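You operate a simulated robot arm through the tools that you are given. There is no shell and no other tool.

The job below is to be done with a simulated robot arm. You get a single attempt, and the scene is never put back.

JOB
Flow-test the converter on the stand at full air and put it on the step for its reading.
Fine: blower off before you unclamp; leave the valve at full.

The check looks at the end state, three seconds after you hand in, the way a careful person would. Anything else that was tipped, shoved, dropped, spilled or broken makes it a failure.

ROBOT AND FRAMES
A 6-joint arm with a two-finger parallel gripper, fixed in place. Base frame: the origin is on the floor under the middle of its stand, x ahead of it, y to its left, z up. Units: m, rad, N and s.
It reaches about 1.347 m from its shoulder. Its first joint turns from -2.897 to 2.897 rad. Payload 3.91 kg.
Tool frame: the origin (TCP) lies between the finger pads and is the grasp point; the fingertips stand 0.03 m ahead of it; z points along the fingers, y is the line along which they close. Largest opening 0.11 m; finger width 0.02, thickness 0.01; the body of the gripper, 0.048 by 0.112 m, starts 0.055 m behind the TCP.
Orientation is told as [roll, pitch, yaw] about the base's x, y, z axes, in that order, counted from this pose: with the fingers straight down and closing along the base's y, the tool's x points along the base's -x, its y along +y and its z along -z.

CONTROLS
- The arm moves only by the tool play_rows. Its argument "deltas" is a list of rows, each a list of 7 numbers: the shift along the base's x, y, z in m, then the turn, a rotation vector about the base's x, y, z in rad, then the closure, from 0 (fully open) to 1 (shut). In form: [[dx, dy, dz, ax, ay, az, fingers], ...]. A call has 1 to 20 rows; each row is the pose to reach, as a shift and turn from the pose commanded when the call began. Each row takes 0.2 s and may step no farther than 0.05 m and 0.15 rad from the row before; otherwise, or with a gripper value out of range, the whole call is refused. Where a pose cannot be reached the arm comes as near as it can. A force on the tool above 90 N (or 10 N above the force at the start of the call, whichever is more), or a blocked arm, ends the call early, and 0.2 s more pass. The fingers move at their own pace (about 0.108 m/s each) and stop on an object; they squeeze with about 40 N. The grip force told is the motor's: it shows also when the fingers shut on nothing. Time passes only in rows, and 0.2 s behind the last, so rows that repeat a pose let the fingers close. The reply holds the time, the measured pose of the TCP, the force on the tool along the base axes, the opening and the grip force, in the units named above and with some noise, with the torque about the TCP (base axes, N m) and any sound that the robot's microphone picked up.
- Cameras (640 x 400 px; columns grow to the right, rows downward): "scene" is fixed at [0.2171, -0.4991, 1.7207]; the picture's right is [0.40, -0.92, 0.00], its down [-0.81, -0.35, -0.46] and it looks along [0.42, 0.18, -0.89] (base axes); focal length 266 px, centre (320, 200). "wrist" rides on the gripper at [0.072, 0.017, -0.103] in the tool frame; the picture's right is [-0.23, 0.97, 0.00], its down [-0.76, -0.18, -0.62] and it looks along [-0.61, -0.14, 0.78] (tool axes); focal length 222 px, centre (320, 200).
- snapshot(camera): a new picture of that camera. The clock stands still meanwhile.
- point_at(camera, pixels): for up to 12 pixels [column, row] of the newest picture of that camera ("zoom" is the newest enlarged one), the place [x, y, z] in the base frame of the surface seen there, good to about 0.003 m. The clock stands still meanwhile.
- close_up(camera, box): a new picture of the part [left, top, right, bottom] of that camera's present view, enlarged. The clock stands still meanwhile.
- hand_in(): hands the job in; it is judged then, once.

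Unless the task says otherwise, let go and move clear before handing in.

The tools are called by a JSON object that holds its "api" and its "payload". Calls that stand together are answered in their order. play_rows: Moves the arm, as the interface text tells. Its arguments: {"type":"object","properties":{"deltas":{"type":"array","items":{"type":"array","items":{"type":"number"}}}},"required":["deltas"]} The other tools are called the same way: snapshot (camera) takes a picture; point_at (camera, pixels) gives the place of the surface under pixels of a picture; close_up (camera, box) takes an enlarged picture of a part of a camera's view; hand_in () hands the job in.

At the start:

```text
time_s: 0.0
eef_pos: [0.5779, -0.1006, 1.248]
ee_rot: [0.0, -0.001, 0.0]
force: [-0.1, -0.2, 0.4]
ft_torque: [0.02, 0.02, -0.02]
opening: 0.1098
finger_force: 0.1
```

scene: 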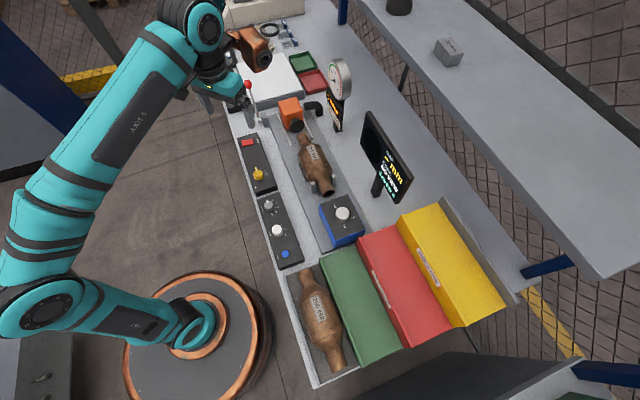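
wrist: 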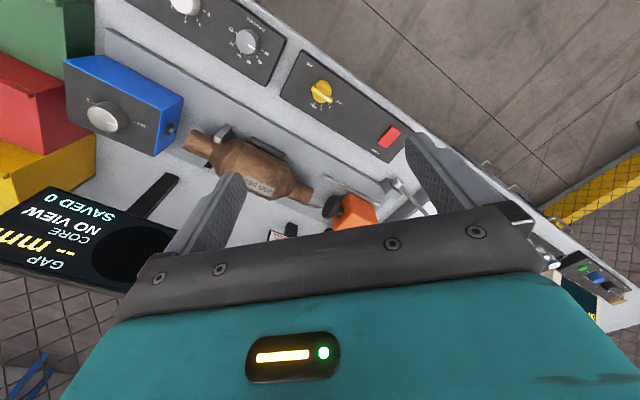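

The scene shows a bench with a converter on a stand near (315,165), control boxes near (255,165) and (280,230), and green, red and yellow steps near (360,300)-(450,260). I'll take enlarged views to read the labels before I move.

{"api": "close_up", "payload": {"camera": "scene", "box": [220, 70, 380, 170]}}

{"api": "close_up", "payload": {"camera": "scene", "box": [220, 130, 380, 270]}}

{"api": "close_up", "payload": {"camera": "scene", "box": [270, 190, 530, 390]}}

{"api": "close_up", "payload": {"camera": "wrist", "box": [0, 0, 420, 260]}}

```text
4.00 times, centred on (300, 120) of scene
```

zoom: 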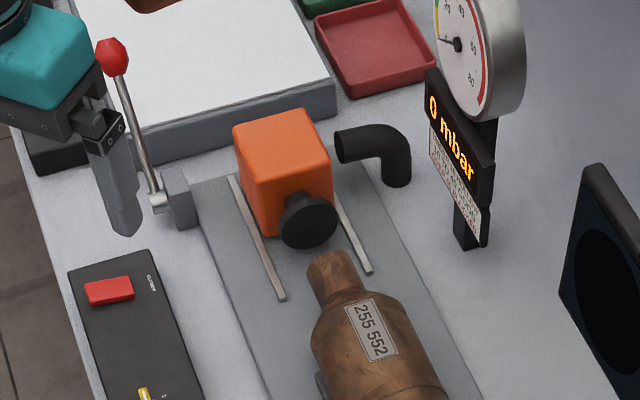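

```text
2.86 times, centred on (300, 200) of scene
```

zoom: 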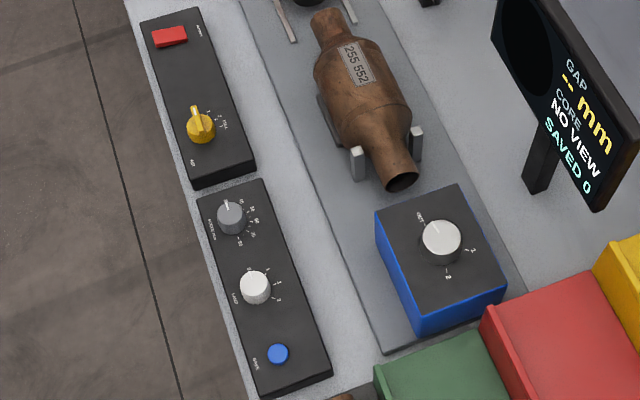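

```text
2.00 times, centred on (400, 290) of scene
```

zoom: 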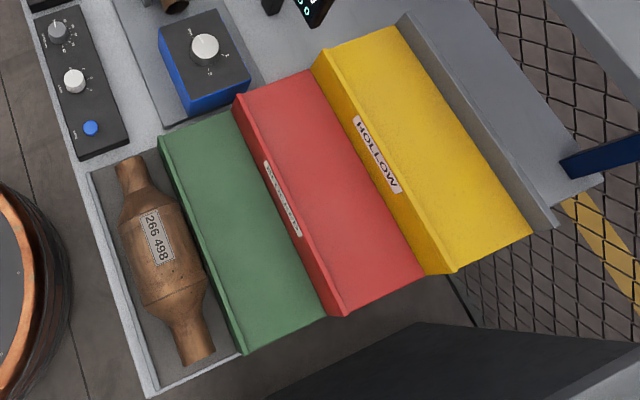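

```text
1.52 times, centred on (210, 130) of wrist
```

zoom: 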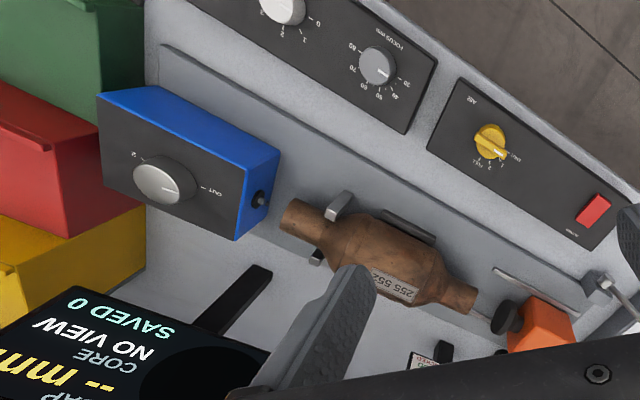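

The steps carry labels (yellow reads HOLLOW), and there is a card under the "0 mbar" display near (335,113). I'll zoom further to read the labels, the card and the valve marks.

{"api": "close_up", "payload": {"camera": "scene", "box": [320, 55, 360, 135]}}

{"api": "close_up", "payload": {"camera": "scene", "box": [235, 130, 285, 195]}}

{"api": "close_up", "payload": {"camera": "scene", "box": [250, 190, 310, 270]}}

{"api": "close_up", "payload": {"camera": "scene", "box": [360, 240, 460, 310]}}

{"api": "close_up", "payload": {"camera": "scene", "box": [310, 190, 420, 260]}}

{"api": "close_up", "payload": {"camera": "scene", "box": [220, 0, 340, 110]}}

{"api": "close_up", "payload": {"camera": "wrist", "box": [230, 30, 430, 240]}}

```text
5.00 times, centred on (340, 95) of scene
```

zoom: 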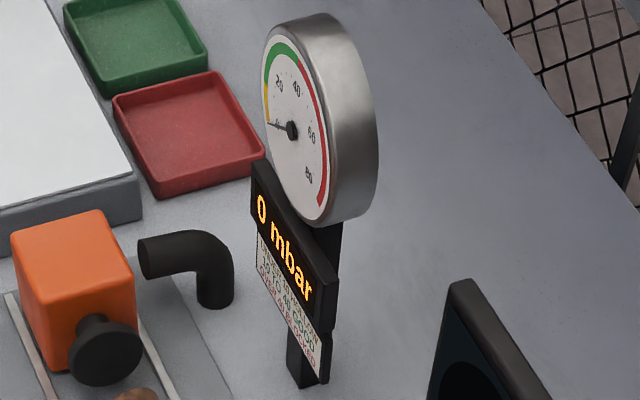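

```text
6.15 times, centred on (260, 162) of scene
```

zoom: 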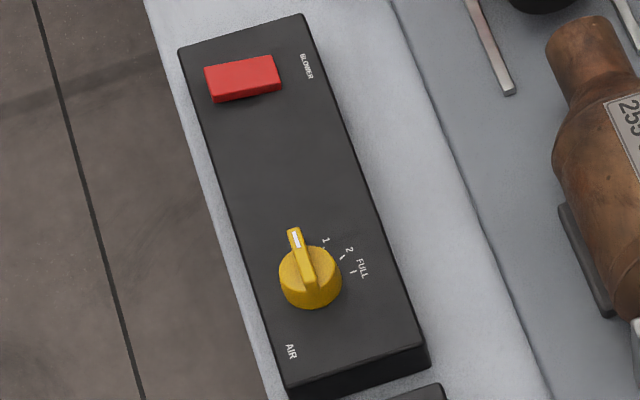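

```text
5.00 times, centred on (280, 230) of scene
```

zoom: 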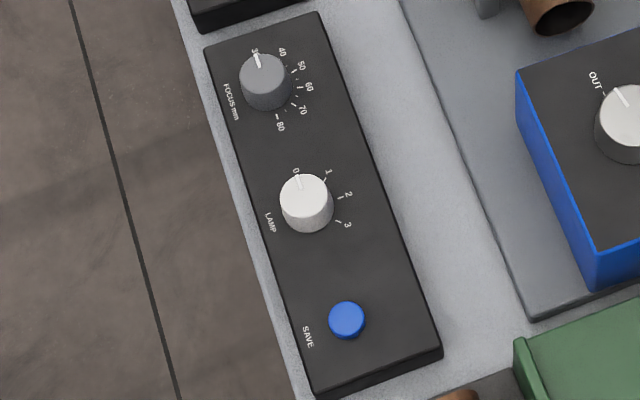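

```text
5.71 times, centred on (410, 275) of scene
```

zoom: 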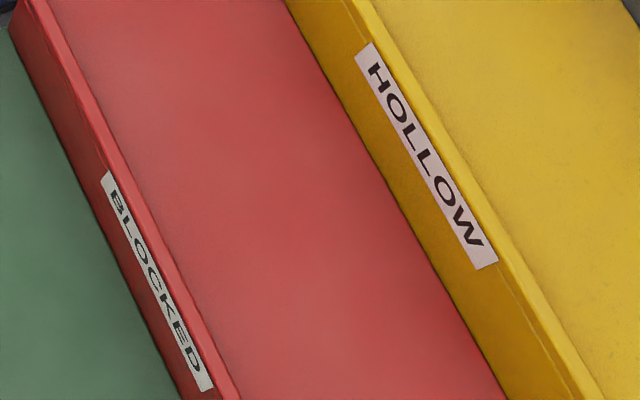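

```text
5.71 times, centred on (365, 225) of scene
```

zoom: 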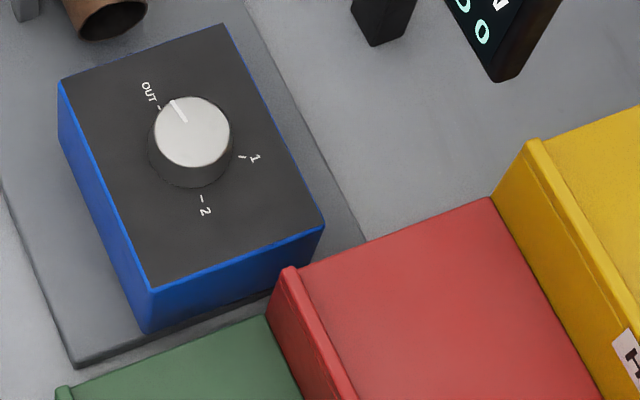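

```text
3.64 times, centred on (280, 55) of scene
```

zoom: 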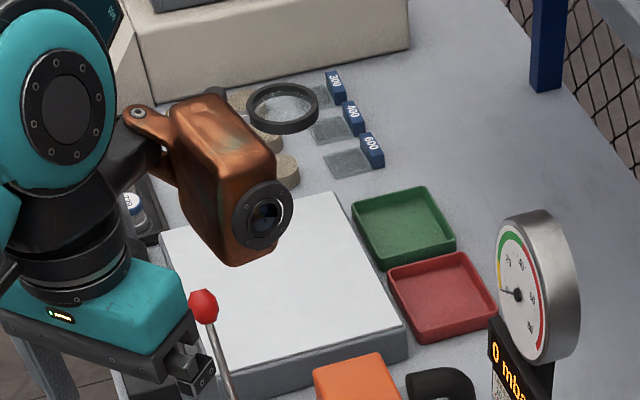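

```text
1.90 times, centred on (330, 135) of wrist
```

zoom: 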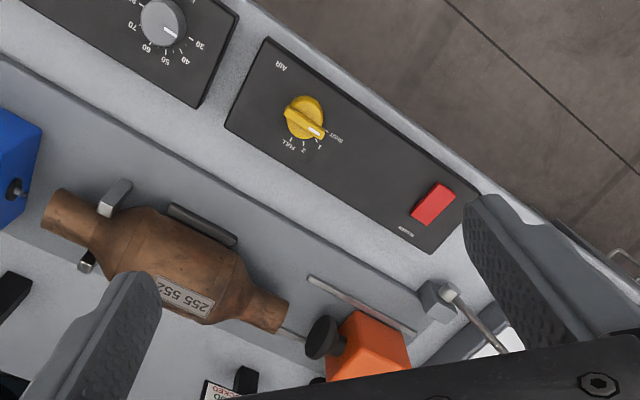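

The yellow valve sits at SHUT with marks 1, 2 and FULL, the red rocker is the BLOWER, and the lever with the red knob drives the orange clamp head. I'll measure the positions of all of these.

{"api": "snapshot", "payload": {"camera": "scene"}}

{"api": "point_at", "payload": {"camera": "scene", "pixels": [[247, 85], [254, 104], [258, 120], [265, 120], [249, 142], [258, 173], [256, 168], [290, 112], [297, 125], [302, 137], [314, 160], [325, 188]]}}

{"api": "point_at", "payload": {"camera": "scene", "pixels": [[311, 183], [332, 180], [338, 75], [335, 110], [335, 130], [342, 213], [350, 300], [400, 285], [450, 260], [320, 310], [300, 285], [340, 365]]}}

{"api": "point_at", "payload": {"camera": "scene", "pixels": [[242, 140], [256, 138], [264, 185], [245, 160], [270, 150], [285, 180], [325, 265], [396, 349], [360, 235], [445, 312], [400, 215], [505, 305]]}}

```text
taken
```

scene: 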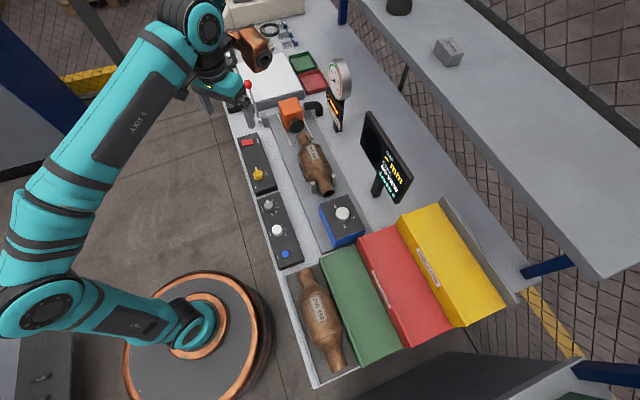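

```text
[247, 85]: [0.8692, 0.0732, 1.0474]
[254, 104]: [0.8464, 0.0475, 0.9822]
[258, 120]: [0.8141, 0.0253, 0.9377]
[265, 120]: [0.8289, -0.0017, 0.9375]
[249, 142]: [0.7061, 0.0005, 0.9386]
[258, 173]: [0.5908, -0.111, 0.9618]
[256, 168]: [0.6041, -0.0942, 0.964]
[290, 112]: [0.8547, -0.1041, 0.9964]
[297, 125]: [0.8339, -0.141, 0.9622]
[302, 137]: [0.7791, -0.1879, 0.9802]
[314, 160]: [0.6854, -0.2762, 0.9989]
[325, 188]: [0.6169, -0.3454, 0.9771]
```

```text
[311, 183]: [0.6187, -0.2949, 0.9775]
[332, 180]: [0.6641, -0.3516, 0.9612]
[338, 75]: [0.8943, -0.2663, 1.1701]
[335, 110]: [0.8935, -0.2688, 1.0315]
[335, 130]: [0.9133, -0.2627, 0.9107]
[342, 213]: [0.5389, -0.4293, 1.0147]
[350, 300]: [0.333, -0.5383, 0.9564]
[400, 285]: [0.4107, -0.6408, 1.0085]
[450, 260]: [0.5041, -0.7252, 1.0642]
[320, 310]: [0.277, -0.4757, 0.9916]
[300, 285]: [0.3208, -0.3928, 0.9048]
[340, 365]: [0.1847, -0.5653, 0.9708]
```

```text
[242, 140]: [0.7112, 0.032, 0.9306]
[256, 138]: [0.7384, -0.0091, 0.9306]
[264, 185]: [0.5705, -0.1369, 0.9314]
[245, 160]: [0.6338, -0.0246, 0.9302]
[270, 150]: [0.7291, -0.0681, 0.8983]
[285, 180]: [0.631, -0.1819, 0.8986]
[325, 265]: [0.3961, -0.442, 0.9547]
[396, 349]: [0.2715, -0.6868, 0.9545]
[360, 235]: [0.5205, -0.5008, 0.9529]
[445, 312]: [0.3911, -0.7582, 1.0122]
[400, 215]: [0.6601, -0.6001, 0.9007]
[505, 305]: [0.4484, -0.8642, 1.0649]
```

Converter 255 552 lies along a line at about 45° from (0.78,-0.19) to (0.62,-0.35), and the gauge card is near (0.89,-0.27,1.0). I'll swing the wrist camera round to face the gauge so I can read the card.

{"api": "play_rows", "payload": {"deltas": [[0.01, 0.015, -0.015, 0, 0, -0.1, 0], [0.02, 0.03, -0.03, 0, 0, -0.22, 0], [0.035, 0.05, -0.045, 0, 0, -0.34, 0], [0.045, 0.065, -0.06, 0, 0, -0.45, 0], [0.05, 0.075, -0.07, 0, 0, -0.54, 0], [0.05, 0.075, -0.07, 0, 0, -0.54, 0]]}}

{"api": "snapshot", "payload": {"camera": "wrist"}}

```text
time_s: 1.4
eef_pos: [0.6308, -0.0255, 1.1779]
ee_rot: [0.001, 0.001, -0.541]
force: [0.3, -0.7, 0.4]
ft_torque: [-0.03, -0.01, 0.02]
opening: 0.1102
finger_force: 0.1
```

```text
taken
```

wrist: 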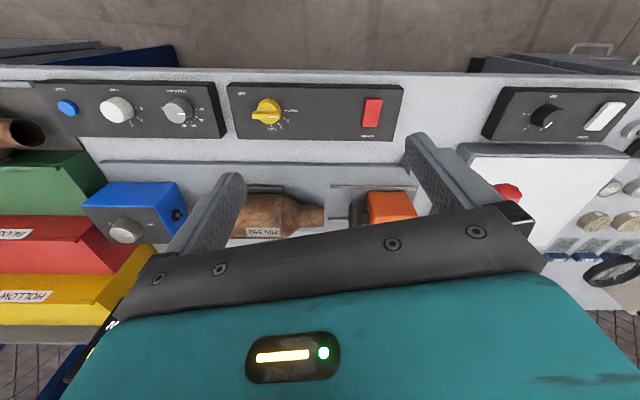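

The wrist picture is upside down, and the bench edge runs level across it at row ~70, so the bench lies at 45° to the base axes. I'll tilt the fingers toward the gauge by 45° and move in so the card comes into the upper half of the view.

{"api": "play_rows", "payload": {"deltas": [[0.017, -0.013, 0.0, -0.092, -0.092, 0, 0], [0.034, -0.027, 0.0, -0.185, -0.185, 0, 0], [0.051, -0.04, -0.005, -0.277, -0.277, 0, 0], [0.068, -0.054, -0.008, -0.37, -0.37, 0, 0], [0.085, -0.067, -0.012, -0.462, -0.462, 0, 0], [0.103, -0.081, -0.015, -0.555, -0.555, 0, 0], [0.103, -0.081, -0.015, -0.555, -0.555, 0, 0]]}}

{"api": "snapshot", "payload": {"camera": "wrist"}}

```text
time_s: 3.0
eef_pos: [0.7328, -0.1082, 1.1633]
ee_rot: [-0.239, -0.756, -0.446]
force: [0.6, -0.3, -0.2]
ft_torque: [-0.03, -0.04, 0.0]
opening: 0.11
finger_force: 0.1
```

```text
taken
```

wrist: 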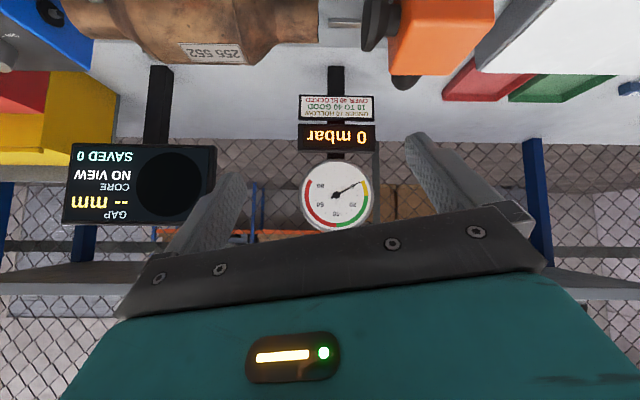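

The card under the "0 mbar" display is now in view at (337,106), upside down. I'll enlarge it to read the limits.

{"api": "close_up", "payload": {"camera": "wrist", "box": [290, 85, 390, 160]}}

{"api": "close_up", "payload": {"camera": "wrist", "box": [290, 150, 390, 240]}}

{"api": "close_up", "payload": {"camera": "wrist", "box": [40, 0, 540, 140]}}

```text
5.33 times, centred on (340, 122) of wrist
```

zoom: 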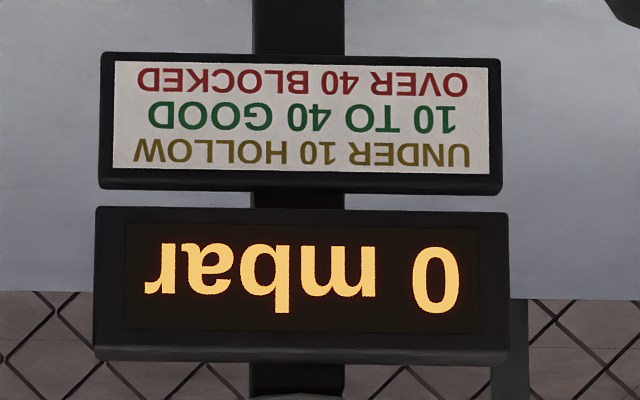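

```text
4.44 times, centred on (340, 195) of wrist
```

zoom: 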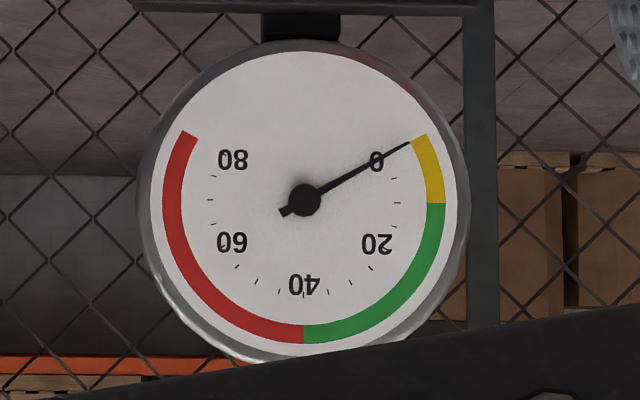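

```text
1.28 times, centred on (290, 70) of wrist
```

zoom: 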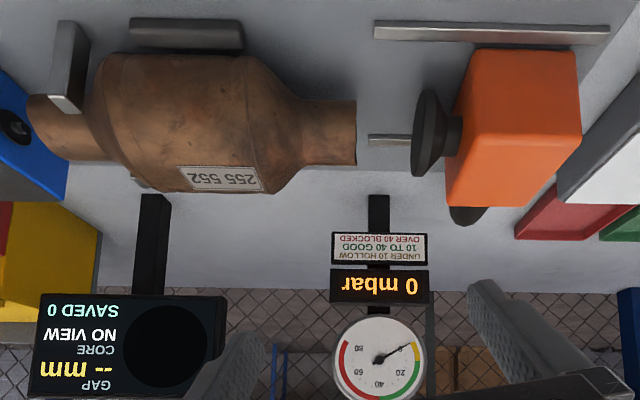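

The card reads: under 10 HOLLOW, 10 to 40 GOOD, over 40 BLOCKED. Next I'll look at the lever and the clamp head in detail.

{"api": "close_up", "payload": {"camera": "scene", "box": [230, 70, 330, 150]}}

{"api": "snapshot", "payload": {"camera": "scene"}}

```text
5.00 times, centred on (280, 110) of scene
```

zoom: 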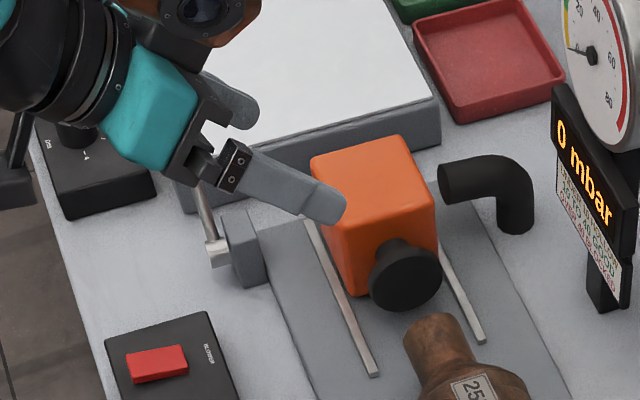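

```text
taken
```

scene: 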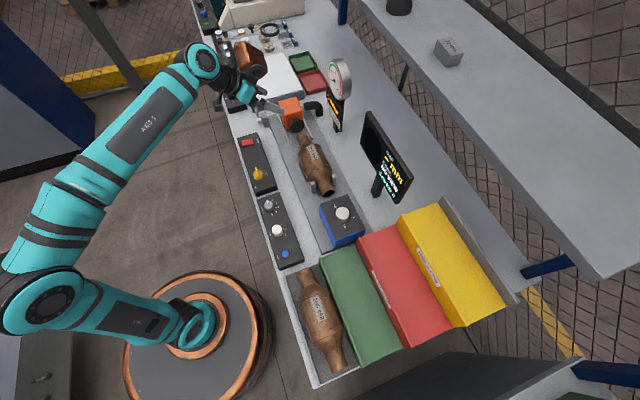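

The gripper now hides the lever, so I'll undo the tilt and pull back the way I came.

{"api": "play_rows", "payload": {"deltas": [[-0.017, 0.013, 0.01, 0.092, 0.092, 0, 0], [-0.034, 0.027, 0.012, 0.185, 0.185, 0, 0], [-0.051, 0.04, 0.015, 0.277, 0.277, 0, 0], [-0.068, 0.054, 0.015, 0.37, 0.37, 0, 0], [-0.085, 0.067, 0.015, 0.462, 0.462, 0, 0], [-0.103, 0.081, 0.015, 0.555, 0.555, 0, 0], [-0.13, 0.1, 0.015, 0.555, 0.555, 0, 0], [-0.16, 0.12, 0.015, 0.555, 0.555, 0, 0], [-0.16, 0.12, 0.015, 0.555, 0.555, 0, 0]]}}

{"api": "snapshot", "payload": {"camera": "wrist"}}

{"api": "close_up", "payload": {"camera": "scene", "box": [230, 70, 330, 150]}}

```text
time_s: 5.0
eef_pos: [0.5731, 0.0128, 1.1782]
ee_rot: [-0.001, 0.0, -0.541]
force: [0.3, -0.1, -1.0]
ft_torque: [0.01, -0.01, -0.01]
opening: 0.11
finger_force: 0.1
```

```text
taken
```

wrist: 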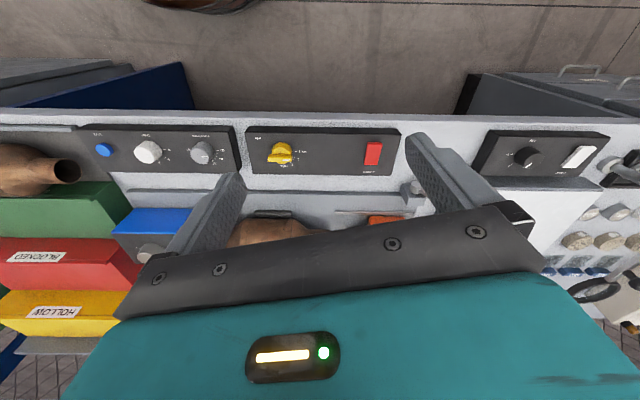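

```text
5.00 times, centred on (280, 110) of scene
```

zoom: 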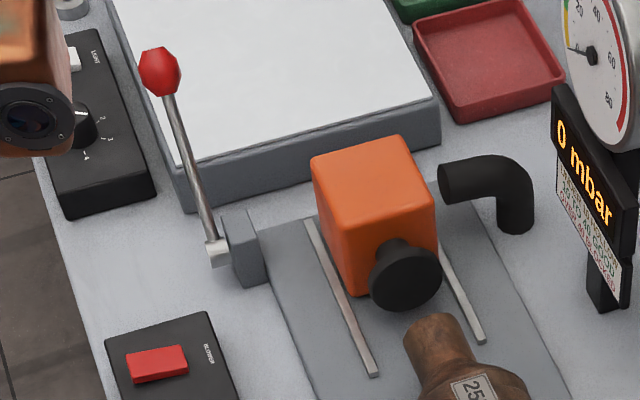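

The lever is now clear: the red knob is at zoom (159,70), its pivot at (215,252), and the cup and inlet face each other at (405,278) and (435,335). I'll measure these, along with the valve and the rocker.

{"api": "point_at", "payload": {"camera": "zoom", "pixels": [[157, 60], [160, 82], [172, 110], [195, 180], [213, 250], [217, 262], [240, 215], [262, 275], [320, 160], [400, 137], [435, 210], [405, 275]]}}

{"api": "point_at", "payload": {"camera": "zoom", "pixels": [[432, 320], [306, 222], [375, 374], [443, 250], [482, 340], [157, 357], [130, 352], [183, 350], [135, 380], [187, 372], [145, 45], [175, 90]]}}

{"api": "close_up", "payload": {"camera": "scene", "box": [235, 130, 285, 195]}}

```text
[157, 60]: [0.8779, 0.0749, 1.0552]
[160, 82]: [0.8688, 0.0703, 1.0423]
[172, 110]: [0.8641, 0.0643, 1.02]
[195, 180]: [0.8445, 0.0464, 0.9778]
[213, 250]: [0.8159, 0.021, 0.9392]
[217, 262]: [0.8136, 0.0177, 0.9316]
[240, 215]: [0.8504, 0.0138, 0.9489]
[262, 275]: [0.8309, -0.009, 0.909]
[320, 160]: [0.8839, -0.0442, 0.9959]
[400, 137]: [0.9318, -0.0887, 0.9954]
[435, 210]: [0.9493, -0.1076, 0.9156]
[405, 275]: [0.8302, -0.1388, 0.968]
```

```text
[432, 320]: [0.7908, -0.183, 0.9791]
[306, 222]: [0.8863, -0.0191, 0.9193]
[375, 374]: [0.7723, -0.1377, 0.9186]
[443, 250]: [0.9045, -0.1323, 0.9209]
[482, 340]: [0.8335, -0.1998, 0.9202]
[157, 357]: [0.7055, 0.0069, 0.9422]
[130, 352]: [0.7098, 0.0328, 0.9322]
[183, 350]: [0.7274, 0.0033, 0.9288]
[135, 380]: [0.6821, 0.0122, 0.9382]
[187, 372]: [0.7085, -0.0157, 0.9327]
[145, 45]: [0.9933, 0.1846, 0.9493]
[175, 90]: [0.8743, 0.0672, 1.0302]
```

```text
6.15 times, centred on (260, 162) of scene
```

zoom: 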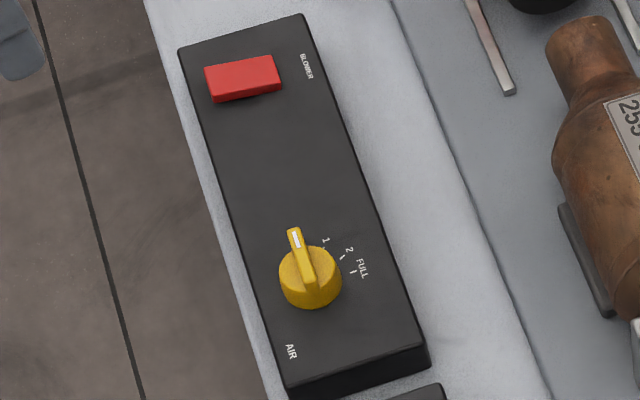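

The lever pivot is near (0.813,0.018,0.93), and the knob near (0.875,0.073,1.045) leans away from the converter. Now I'll measure the valve knob and its marks on the AIR panel.

{"api": "point_at", "payload": {"camera": "zoom", "pixels": [[293, 233], [297, 245], [308, 278], [326, 238], [325, 250], [342, 258], [353, 272], [362, 268], [280, 285], [341, 278], [312, 302], [243, 78]]}}

{"api": "close_up", "payload": {"camera": "wrist", "box": [240, 120, 410, 185]}}

```text
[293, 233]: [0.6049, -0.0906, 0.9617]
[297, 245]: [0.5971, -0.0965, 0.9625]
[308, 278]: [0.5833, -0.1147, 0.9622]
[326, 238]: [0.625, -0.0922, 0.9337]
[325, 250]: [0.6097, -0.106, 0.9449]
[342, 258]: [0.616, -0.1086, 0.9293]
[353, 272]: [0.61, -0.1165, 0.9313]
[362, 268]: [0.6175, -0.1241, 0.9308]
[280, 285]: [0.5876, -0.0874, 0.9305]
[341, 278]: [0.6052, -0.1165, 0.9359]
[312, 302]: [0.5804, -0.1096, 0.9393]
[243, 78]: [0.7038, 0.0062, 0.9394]
```

```text
3.76 times, centred on (325, 152) of wrist
```

zoom: 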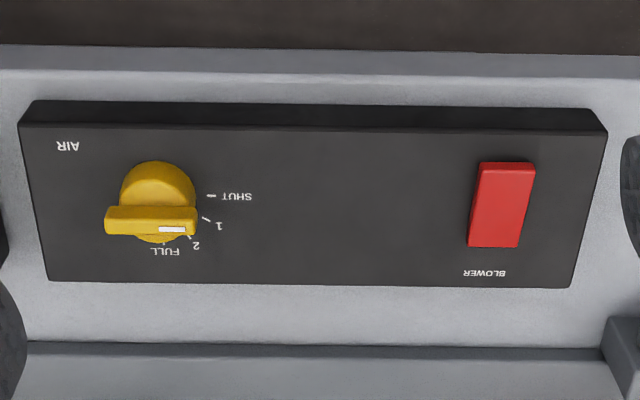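

The bar on the yellow knob points along the bench at SHUT, and the FULL tick at (0.610,-0.117) lies 90° clockwise from it, seen from above. I'll turn the gripper to yaw +0.785, so it closes across the bench, and look down on the panel from close above.

{"api": "play_rows", "payload": {"deltas": [[0.004, -0.01, 0.0, 0, 0, 0.14, 0], [0.008, -0.02, 0.0, 0, 0, 0.28, 0], [0.012, -0.035, 0.0, 0, 0, 0.42, 0], [0.016, -0.05, 0.0, 0, 0, 0.56, 0], [0.02, -0.06, 0.0, 0, 0, 0.7, 0], [0.024, -0.075, -0.01, 0, 0, 0.84, 0], [0.03, -0.085, -0.03, 0, 0, 0.98, 0], [0.034, -0.095, -0.05, 0, 0, 1.12, 0], [0.037, -0.1, -0.07, 0, 0, 1.25, 0], [0.037, -0.106, -0.09, 0, 0, 1.326, 0], [0.037, -0.106, -0.1, 0, 0, 1.326, 0], [0.037, -0.106, -0.1, 0, 0, 1.326, 0]]}}

{"api": "snapshot", "payload": {"camera": "wrist"}}

{"api": "snapshot", "payload": {"camera": "scene"}}

```text
time_s: 7.6
eef_pos: [0.6096, -0.0928, 1.078]
ee_rot: [0.0, 0.0, 0.787]
force: [0.5, -0.4, -0.5]
ft_torque: [-0.03, 0.0, -0.02]
opening: 0.1098
finger_force: 0.1
```

```text
taken
```

wrist: 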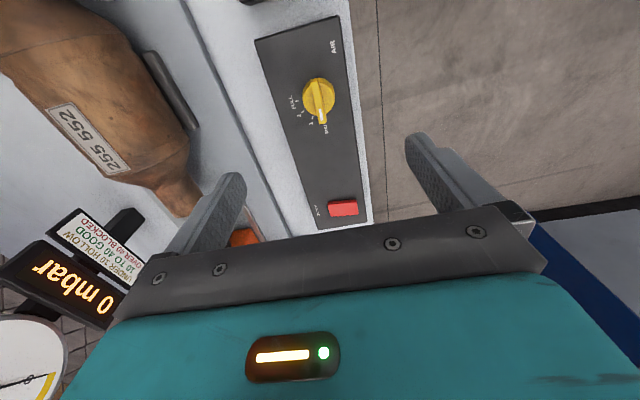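

```text
taken
```

scene: 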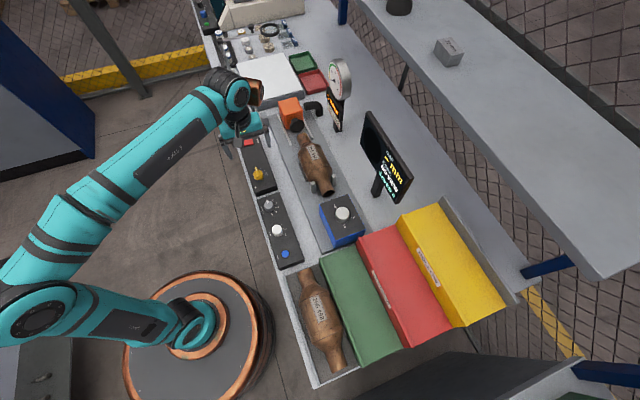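

The wrist view now shows the whole AIR panel: yellow knob at (318,97) and red rocker at (343,207). I'll enlarge both and measure their points.

{"api": "close_up", "payload": {"camera": "wrist", "box": [280, 60, 360, 140]}}

{"api": "point_at", "payload": {"camera": "wrist", "pixels": [[317, 78], [319, 92], [322, 122], [308, 97], [335, 97], [302, 104], [307, 113], [312, 120], [312, 80], [325, 118], [326, 106], [311, 108]]}}

{"api": "close_up", "payload": {"camera": "wrist", "box": [300, 180, 380, 240]}}

{"api": "point_at", "payload": {"camera": "wrist", "pixels": [[330, 203], [336, 203], [343, 203], [350, 203], [356, 203], [331, 213], [337, 213], [343, 213], [350, 213], [357, 212], [325, 208], [362, 208]]}}

```text
5.00 times, centred on (320, 100) of wrist
```

zoom: 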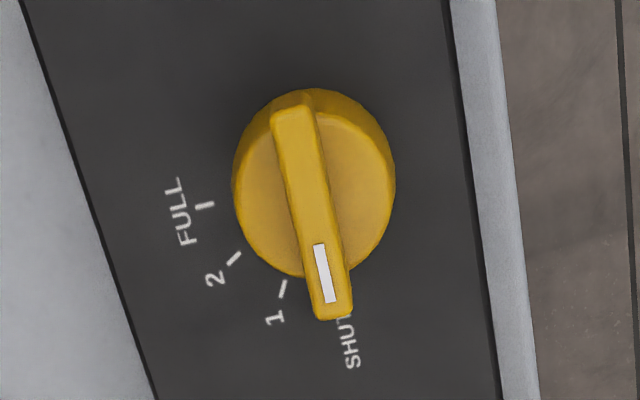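

```text
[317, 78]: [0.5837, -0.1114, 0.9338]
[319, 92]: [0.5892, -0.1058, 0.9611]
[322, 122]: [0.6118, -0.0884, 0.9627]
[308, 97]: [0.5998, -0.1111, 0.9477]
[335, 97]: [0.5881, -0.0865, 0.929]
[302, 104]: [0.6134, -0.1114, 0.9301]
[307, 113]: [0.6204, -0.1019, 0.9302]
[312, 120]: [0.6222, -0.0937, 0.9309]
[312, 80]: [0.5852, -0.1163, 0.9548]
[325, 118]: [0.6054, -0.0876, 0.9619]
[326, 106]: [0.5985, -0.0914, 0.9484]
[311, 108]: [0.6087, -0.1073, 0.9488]
```

```text
6.67 times, centred on (340, 210) of wrist
```

zoom: 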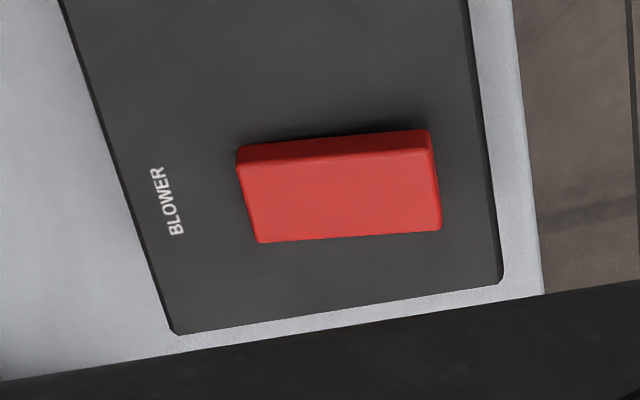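

```text
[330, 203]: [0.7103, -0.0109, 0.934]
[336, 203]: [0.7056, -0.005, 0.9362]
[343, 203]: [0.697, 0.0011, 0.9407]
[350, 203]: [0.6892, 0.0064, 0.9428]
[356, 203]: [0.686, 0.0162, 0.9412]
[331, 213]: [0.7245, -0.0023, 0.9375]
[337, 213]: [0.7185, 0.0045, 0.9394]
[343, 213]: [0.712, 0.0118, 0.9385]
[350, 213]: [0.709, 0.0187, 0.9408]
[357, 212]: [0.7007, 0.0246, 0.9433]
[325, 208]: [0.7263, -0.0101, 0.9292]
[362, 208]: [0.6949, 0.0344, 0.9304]
```

The rocker's robot side is raised (z 0.943 against 0.936 on the far side). The knob axis is near (0.597,-0.101), its disk top is at 0.9485 and its bar top at 0.962. Clamping comes first, so I'll move above the lever to look at it.

{"api": "play_rows", "payload": {"deltas": [[0, 0, 0.04, 0, 0, 0, 0], [0.01, 0.005, 0.08, 0, 0, 0, 0], [0.05, 0.028, 0.092, 0, 0, 0, 0], [0.09, 0.05, 0.092, 0, 0, 0, 0], [0.13, 0.073, 0.092, 0, 0, 0, 0], [0.17, 0.095, 0.092, 0, 0, 0, 0], [0.21, 0.117, 0.092, 0, 0, 0, 0], [0.22, 0.123, 0.092, 0, 0, 0, 0], [0.22, 0.123, 0.092, 0, 0, 0, 0]]}}

{"api": "snapshot", "payload": {"camera": "wrist"}}

{"api": "close_up", "payload": {"camera": "scene", "box": [210, 60, 330, 150]}}

```text
time_s: 9.6
eef_pos: [0.8305, 0.0297, 1.1696]
ee_rot: [0.001, 0.001, 0.785]
force: [0.8, 0.0, -0.1]
ft_torque: [-0.01, -0.01, -0.03]
opening: 0.11
finger_force: 0.1
```

```text
taken
```

wrist: 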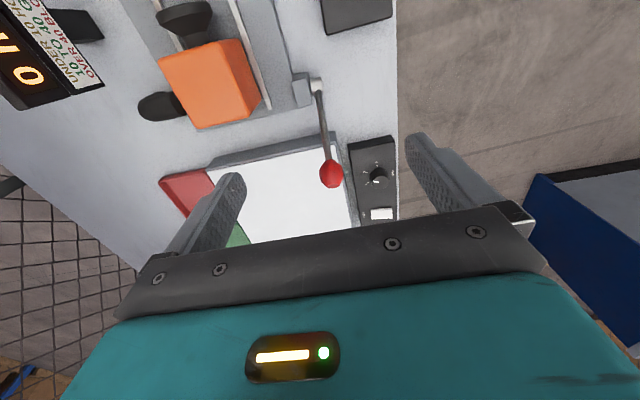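

```text
4.44 times, centred on (270, 105) of scene
```

zoom: 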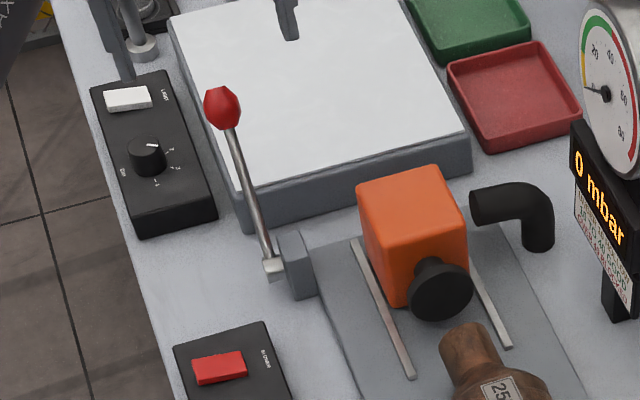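

The red knob is at wrist pixel (331,173), and the lever runs up to its pivot at (316,85). I'll measure points along it.

{"api": "point_at", "payload": {"camera": "wrist", "pixels": [[331, 170], [331, 178], [324, 173], [339, 173], [330, 162], [326, 140], [323, 120], [320, 100], [316, 86], [320, 80], [305, 85], [300, 95]]}}

{"api": "point_at", "payload": {"camera": "scene", "pixels": [[262, 82], [263, 88], [269, 100], [275, 120], [280, 105], [300, 108]]}}

{"api": "point_at", "payload": {"camera": "wrist", "pixels": [[200, 75], [250, 85], [180, 20], [235, 45], [265, 100], [240, 180], [310, 150], [375, 175], [380, 215], [345, 10], [190, 5], [160, 105]]}}

```text
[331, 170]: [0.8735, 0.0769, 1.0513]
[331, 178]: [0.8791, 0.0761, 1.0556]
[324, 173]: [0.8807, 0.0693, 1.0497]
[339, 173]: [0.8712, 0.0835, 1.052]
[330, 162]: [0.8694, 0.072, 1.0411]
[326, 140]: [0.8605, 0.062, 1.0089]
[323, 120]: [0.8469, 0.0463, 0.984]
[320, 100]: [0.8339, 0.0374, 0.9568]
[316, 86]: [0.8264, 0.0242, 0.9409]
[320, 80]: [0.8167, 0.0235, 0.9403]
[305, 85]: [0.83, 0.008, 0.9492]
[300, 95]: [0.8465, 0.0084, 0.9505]
```

```text
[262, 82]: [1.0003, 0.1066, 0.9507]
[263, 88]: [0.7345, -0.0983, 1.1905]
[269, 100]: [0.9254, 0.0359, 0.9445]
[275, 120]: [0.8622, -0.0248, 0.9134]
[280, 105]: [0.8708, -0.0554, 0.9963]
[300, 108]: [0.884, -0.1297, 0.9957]
```

```text
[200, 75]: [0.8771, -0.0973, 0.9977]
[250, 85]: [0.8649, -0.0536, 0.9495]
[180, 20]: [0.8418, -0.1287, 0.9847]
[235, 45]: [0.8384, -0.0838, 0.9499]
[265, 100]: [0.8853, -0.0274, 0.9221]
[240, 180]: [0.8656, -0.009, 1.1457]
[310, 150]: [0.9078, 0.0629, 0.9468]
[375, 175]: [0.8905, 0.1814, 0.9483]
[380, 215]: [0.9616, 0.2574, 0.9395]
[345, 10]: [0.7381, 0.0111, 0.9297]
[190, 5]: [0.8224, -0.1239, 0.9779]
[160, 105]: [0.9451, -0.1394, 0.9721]
```

The knob centre is about (0.879,0.079,1.046), 0.137 m from the pivot and leaning 37° away from the converter. I'll come down around the knob with open fingers and then close on it.

{"api": "play_rows", "payload": {"deltas": [[0.025, 0.025, 0, 0, 0, 0, 0], [0.0485, 0.0493, -0.01, 0, 0, 0, 0], [0.0485, 0.0493, -0.05, 0, 0, 0, 0], [0.0485, 0.0493, -0.09, 0, 0, 0, 0], [0.0485, 0.0493, -0.122, 0, 0, 0, 0], [0.0485, 0.0493, -0.122, 0, 0, 0, 0]]}}

{"api": "snapshot", "payload": {"camera": "wrist"}}

{"api": "close_up", "payload": {"camera": "scene", "box": [210, 60, 330, 150]}}

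```text
time_s: 11.0
eef_pos: [0.8781, 0.0781, 1.0468]
ee_rot: [-0.001, -0.001, 0.785]
force: [0.2, -0.4, 0.2]
ft_torque: [-0.04, -0.01, -0.03]
opening: 0.11
finger_force: 0.0
```

```text
taken
```

wrist: 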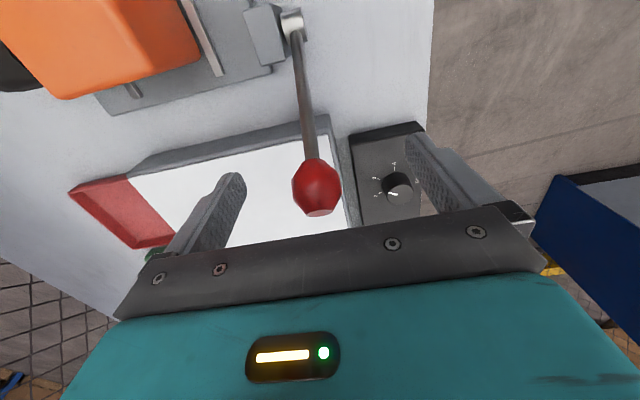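

```text
4.44 times, centred on (270, 105) of scene
```

zoom: 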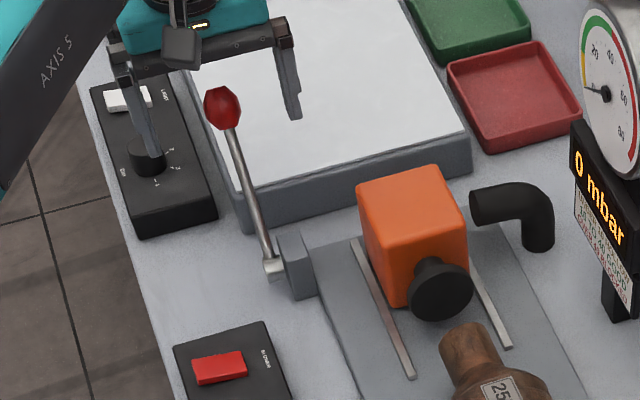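

The red knob sits at wrist pixel (317,188), right at the grasp point (320,189). I'll close on it.

{"api": "play_rows", "payload": {"deltas": [[0, 0, 0, 0, 0, 0, 1], [0, 0, 0, 0, 0, 0, 1], [0, 0, 0, 0, 0, 0, 1], [0, 0, 0, 0, 0, 0, 1]]}}

{"api": "snapshot", "payload": {"camera": "wrist"}}

```text
time_s: 12.0
eef_pos: [0.8793, 0.0768, 1.0464]
ee_rot: [-0.001, 0.0, 0.785]
force: [41.2, -28.7, 16.3]
ft_torque: [-0.4, 0.0, -0.4]
opening: 0.0295
finger_force: 44.5
```

```text
taken
```

wrist: 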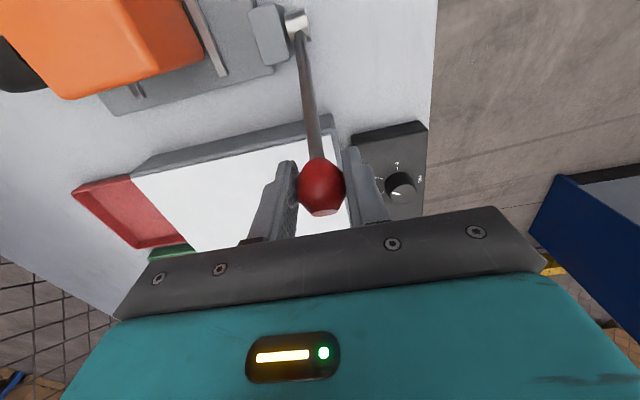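

The fingers closed on the knob (opening 0.0295), with about 50 N of side load along +v because I'm 1–2 mm off centre. I'll shift across the bench by 1.6 mm to take that load off.

{"api": "play_rows", "payload": {"deltas": [[0.0012, -0.0012, 0, 0, 0, 0, 1], [0.0012, -0.0012, 0, 0, 0, 0, 1]]}}

```text
time_s: 12.6
eef_pos: [0.8802, 0.0759, 1.0472]
ee_rot: [0.002, 0.002, 0.785]
force: [20.3, -27.5, 5.3]
ft_torque: [-1.0, 0.5, -0.02]
opening: 0.0297
finger_force: 44.4
```

{"api": "play_rows", "payload": {"deltas": [[0.001, -0.001, 0, 0, 0, 0, 1], [0.002, -0.002, 0, 0, 0, 0, 1], [0.002, -0.002, 0, 0, 0, 0, 1]]}}

```text
time_s: 13.4
eef_pos: [0.881, 0.0767, 1.0484]
ee_rot: [0.003, 0.002, 0.788]
force: [-28.9, -4.1, -20.9]
ft_torque: [-0.23, 0.1, 0.26]
opening: 0.0297
finger_force: 45.0
```

The knob is held. I'll swing it slowly along its arc toward the converter in small steps and watch the force.

{"api": "play_rows", "payload": {"deltas": [[-0.006, -0.006, 0.0058, 0, 0, 0, 1], [-0.012, -0.012, 0.0106, 0, 0, 0, 1], [-0.0182, -0.0182, 0.0149, 0, 0, 0, 1], [-0.0245, -0.0245, 0.0185, 0, 0, 0, 1]]}}

{"api": "snapshot", "payload": {"camera": "wrist"}}

```text
time_s: 14.4
eef_pos: [0.8547, 0.0515, 1.0672]
ee_rot: [-0.002, 0.0, 0.783]
force: [-12.1, 26.2, 3.5]
ft_torque: [0.97, -0.61, 0.14]
opening: 0.0297
finger_force: 44.5
```

```text
taken
```

wrist: 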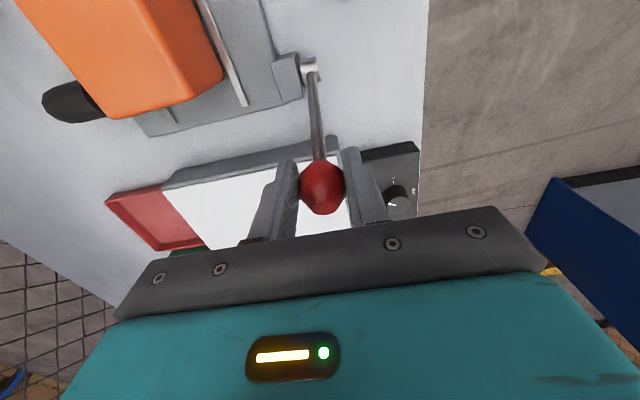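

The lever is following the hand. I'll carry on along the arc with a small sideways correction.

{"api": "play_rows", "payload": {"deltas": [[-0.0108, -0.0088, 0.0043, 0, 0, 0, 1], [-0.0209, -0.0189, 0.007, 0, 0, 0, 1], [-0.0311, -0.0291, 0.0083, 0, 0, 0, 1], [-0.0414, -0.0394, 0.0081, 0, 0, 0, 1], [-0.0516, -0.0496, 0.0063, 0, 0, 0, 1]]}}

{"api": "snapshot", "payload": {"camera": "wrist"}}

{"api": "close_up", "payload": {"camera": "scene", "box": [210, 60, 330, 150]}}

```text
time_s: 15.6
eef_pos: [0.8047, 0.0017, 1.0714]
ee_rot: [0.0, 0.003, 0.785]
force: [-0.2, 0.2, 0.2]
ft_torque: [0.02, 0.02, 0.03]
opening: 0.0
finger_force: 37.4
```

```text
taken
```

wrist: 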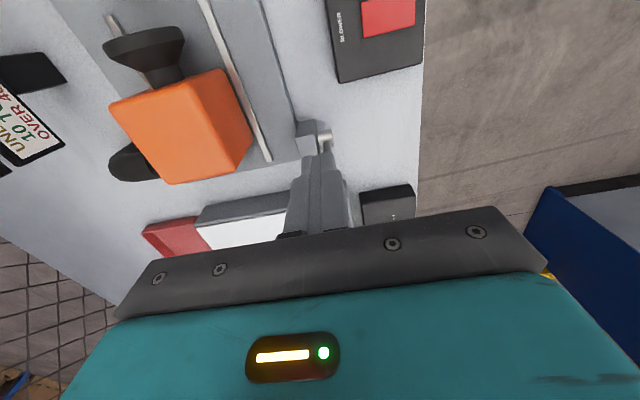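

```text
4.44 times, centred on (270, 105) of scene
```

zoom: 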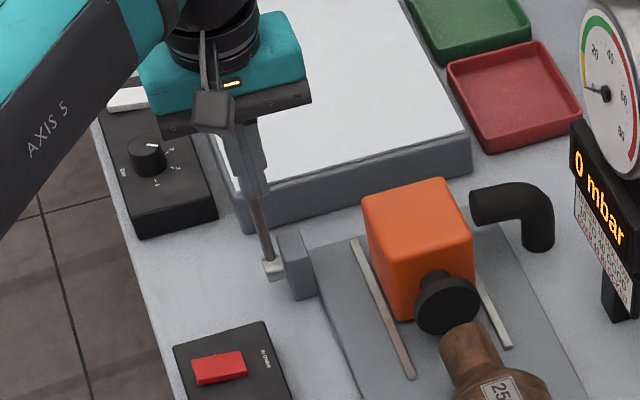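

The knob slipped out of the fingers (opening 0.0) and the lever stopped part-way, with the clamp head only slightly advanced. I'll rise clear and look again, then push the lever from behind with closed fingers.

{"api": "play_rows", "payload": {"deltas": [[0, 0, 0.03, 0, 0, 0, 1], [0, 0, 0.07, 0, 0, 0, 1], [-0.01, -0.01, 0.1, 0, 0, 0, 1], [-0.02, -0.02, 0.12, 0, 0, 0, 1], [-0.02, -0.02, 0.12, 0, 0, 0, 1]]}}

{"api": "snapshot", "payload": {"camera": "wrist"}}

{"api": "close_up", "payload": {"camera": "scene", "box": [210, 60, 330, 150]}}

```text
time_s: 16.8
eef_pos: [0.784, -0.0188, 1.1931]
ee_rot: [0.0, -0.001, 0.784]
force: [0.1, -0.3, -0.6]
ft_torque: [-0.02, -0.03, -0.01]
opening: 0.0002
finger_force: 37.8
```

```text
taken
```

wrist: 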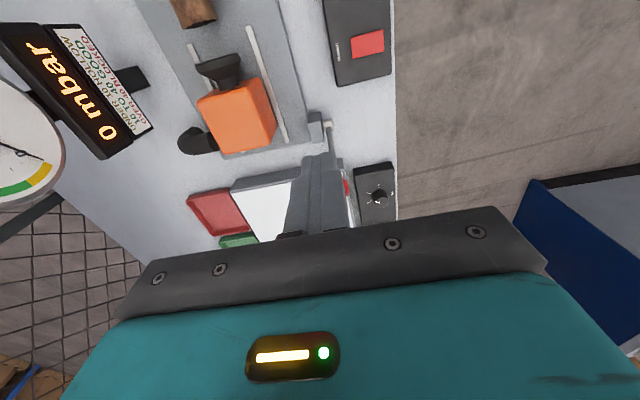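

```text
4.44 times, centred on (270, 105) of scene
```

zoom: 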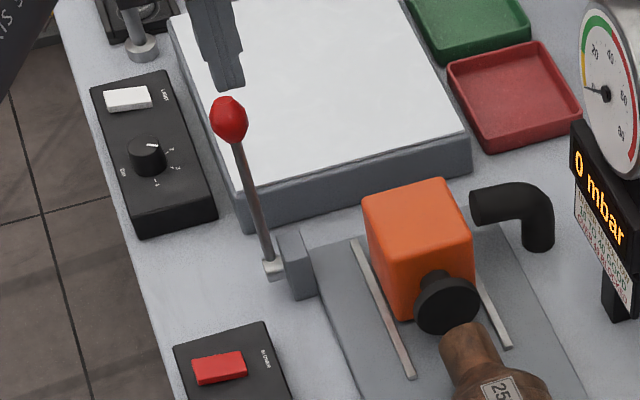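

The red knob is now at zoom (229,118). I'll measure it in its new place.

{"api": "point_at", "payload": {"camera": "zoom", "pixels": [[222, 110], [229, 118], [233, 130], [240, 155], [250, 195], [260, 235], [270, 265], [425, 185], [445, 300], [465, 335]]}}

```text
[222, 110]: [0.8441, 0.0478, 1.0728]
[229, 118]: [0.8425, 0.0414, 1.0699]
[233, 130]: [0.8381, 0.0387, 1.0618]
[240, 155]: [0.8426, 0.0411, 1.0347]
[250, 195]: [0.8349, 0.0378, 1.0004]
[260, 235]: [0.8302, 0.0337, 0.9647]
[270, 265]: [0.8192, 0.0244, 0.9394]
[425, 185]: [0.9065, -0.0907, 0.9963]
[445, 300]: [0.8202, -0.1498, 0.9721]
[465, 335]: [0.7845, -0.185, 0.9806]
```

The lever is holding at about 17° from upright, with the knob centre near (0.850,0.046,1.065). I'll pass over it with closed fingers, come down on its far side and push it toward the converter.

{"api": "play_rows", "payload": {"deltas": [[0.03, 0.03, 0.0, 0, 0, 0, 1], [0.06, 0.06, 0.0, 0, 0, 0, 1], [0.09, 0.089, 0.0, 0, 0, 0, 1], [0.099, 0.098, -0.03, 0, 0, 0, 1], [0.099, 0.098, -0.07, 0, 0, 0, 1], [0.099, 0.098, -0.11, 0, 0, 0, 1], [0.099, 0.098, -0.128, 0, 0, 0, 1], [0.099, 0.098, -0.128, 0, 0, 0, 1]]}}

{"api": "snapshot", "payload": {"camera": "wrist"}}

{"api": "close_up", "payload": {"camera": "scene", "box": [210, 60, 330, 150]}}

```text
time_s: 18.6
eef_pos: [0.8844, 0.0784, 1.0649]
ee_rot: [0.0, 0.003, 0.784]
force: [-0.4, -1.0, -0.5]
ft_torque: [0.01, -0.02, 0.01]
opening: 0.0
finger_force: 37.6
```

```text
taken
```

wrist: 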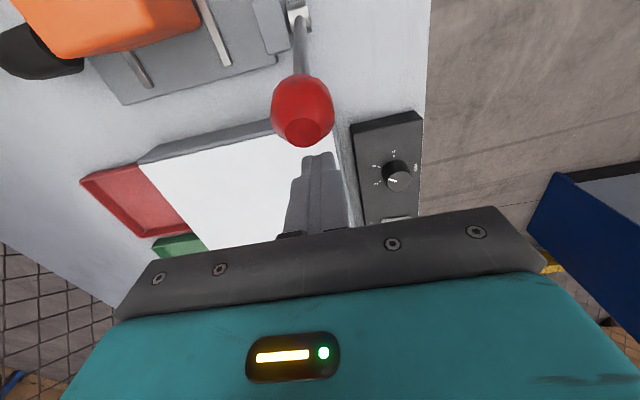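

```text
4.44 times, centred on (270, 105) of scene
```

zoom: 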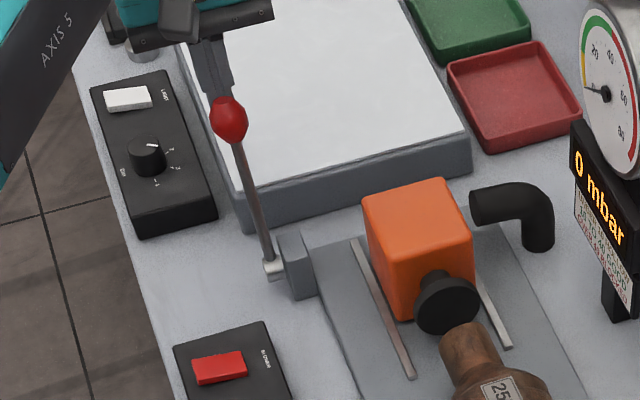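

The fingers stand behind the knob: tip at wrist (318,165), knob at (302,112). I'll check the sideways alignment with measured points before pushing.

{"api": "point_at", "payload": {"camera": "wrist", "pixels": [[276, 110], [302, 95], [302, 112], [302, 130], [330, 110], [300, 65], [298, 20], [318, 165], [305, 160], [335, 160]]}}

```text
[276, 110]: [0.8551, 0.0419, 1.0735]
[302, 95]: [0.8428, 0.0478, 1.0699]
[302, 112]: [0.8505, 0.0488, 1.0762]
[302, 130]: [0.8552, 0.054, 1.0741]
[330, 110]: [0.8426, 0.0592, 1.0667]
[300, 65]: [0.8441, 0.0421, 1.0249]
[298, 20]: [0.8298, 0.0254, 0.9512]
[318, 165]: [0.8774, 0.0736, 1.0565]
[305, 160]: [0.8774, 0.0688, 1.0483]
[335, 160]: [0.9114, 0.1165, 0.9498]
```

The knob is centred about 3 mm nearer the robot than the fingers, so I'll correct for that while pushing along the bench in small steps.

{"api": "play_rows", "payload": {"deltas": [[-0.009, -0.005, 0, 0, 0, 0, 1], [-0.016, -0.012, 0, 0, 0, 0, 1], [-0.023, -0.019, 0, 0, 0, 0, 1], [-0.03, -0.026, 0, 0, 0, 0, 1], [-0.037, -0.033, 0, 0, 0, 0, 1], [-0.044, -0.04, 0, 0, 0, 0, 1]]}}

{"api": "snapshot", "payload": {"camera": "wrist"}}

{"api": "close_up", "payload": {"camera": "scene", "box": [210, 60, 330, 150]}}

```text
time_s: 20.0
eef_pos: [0.8391, 0.0382, 1.0647]
ee_rot: [-0.001, 0.0, 0.785]
force: [0.9, 0.4, -0.1]
ft_torque: [0.0, 0.01, 0.01]
opening: 0.0001
finger_force: 37.7
```

```text
taken
```

wrist: 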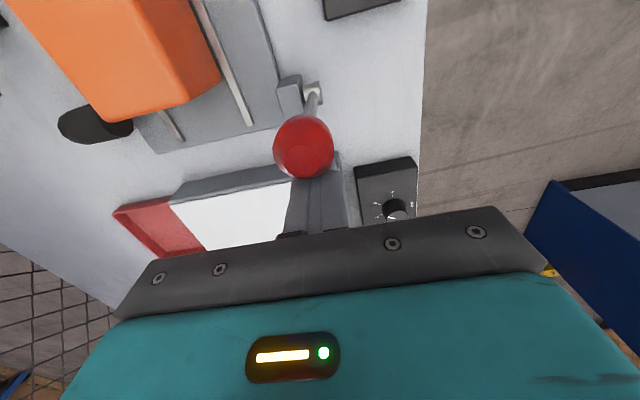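

```text
4.44 times, centred on (270, 105) of scene
```

zoom: 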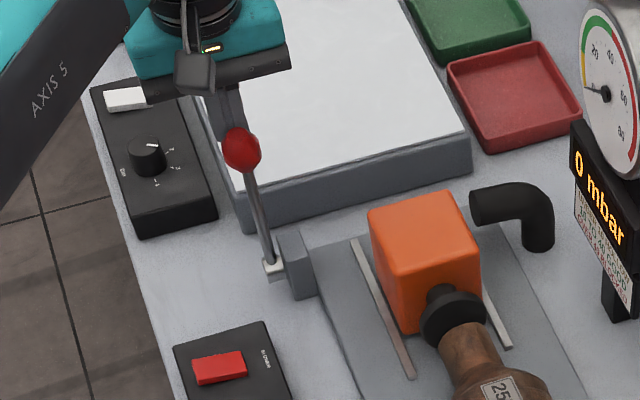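

The push works with hardly any force. The lever is near upright and the cup at zoom (455,318) is close to the inlet, so I'll continue in small steps.

{"api": "play_rows", "payload": {"deltas": [[-0.007, -0.007, 0, 0, 0, 0, 1], [-0.014, -0.014, 0, 0, 0, 0, 1], [-0.021, -0.021, 0, 0, 0, 0, 1], [-0.028, -0.028, 0, 0, 0, 0, 1]]}}

{"api": "close_up", "payload": {"camera": "scene", "box": [210, 60, 330, 150]}}

```text
time_s: 21.0
eef_pos: [0.8129, 0.011, 1.0645]
ee_rot: [-0.001, 0.0, 0.784]
force: [-0.4, -0.3, 0.3]
ft_torque: [0.02, 0.0, 0.02]
opening: 0.0001
finger_force: 37.5
```

```text
4.44 times, centred on (270, 105) of scene
```

zoom: 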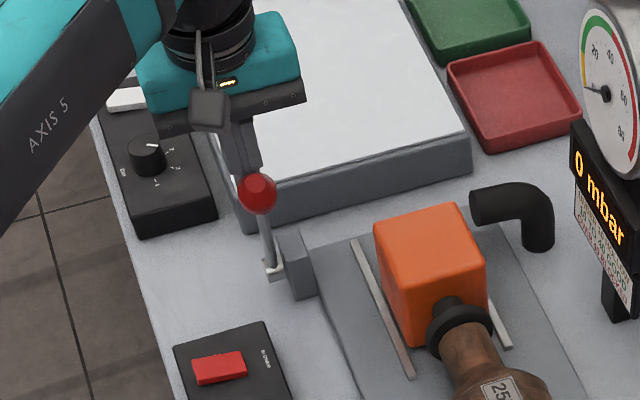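

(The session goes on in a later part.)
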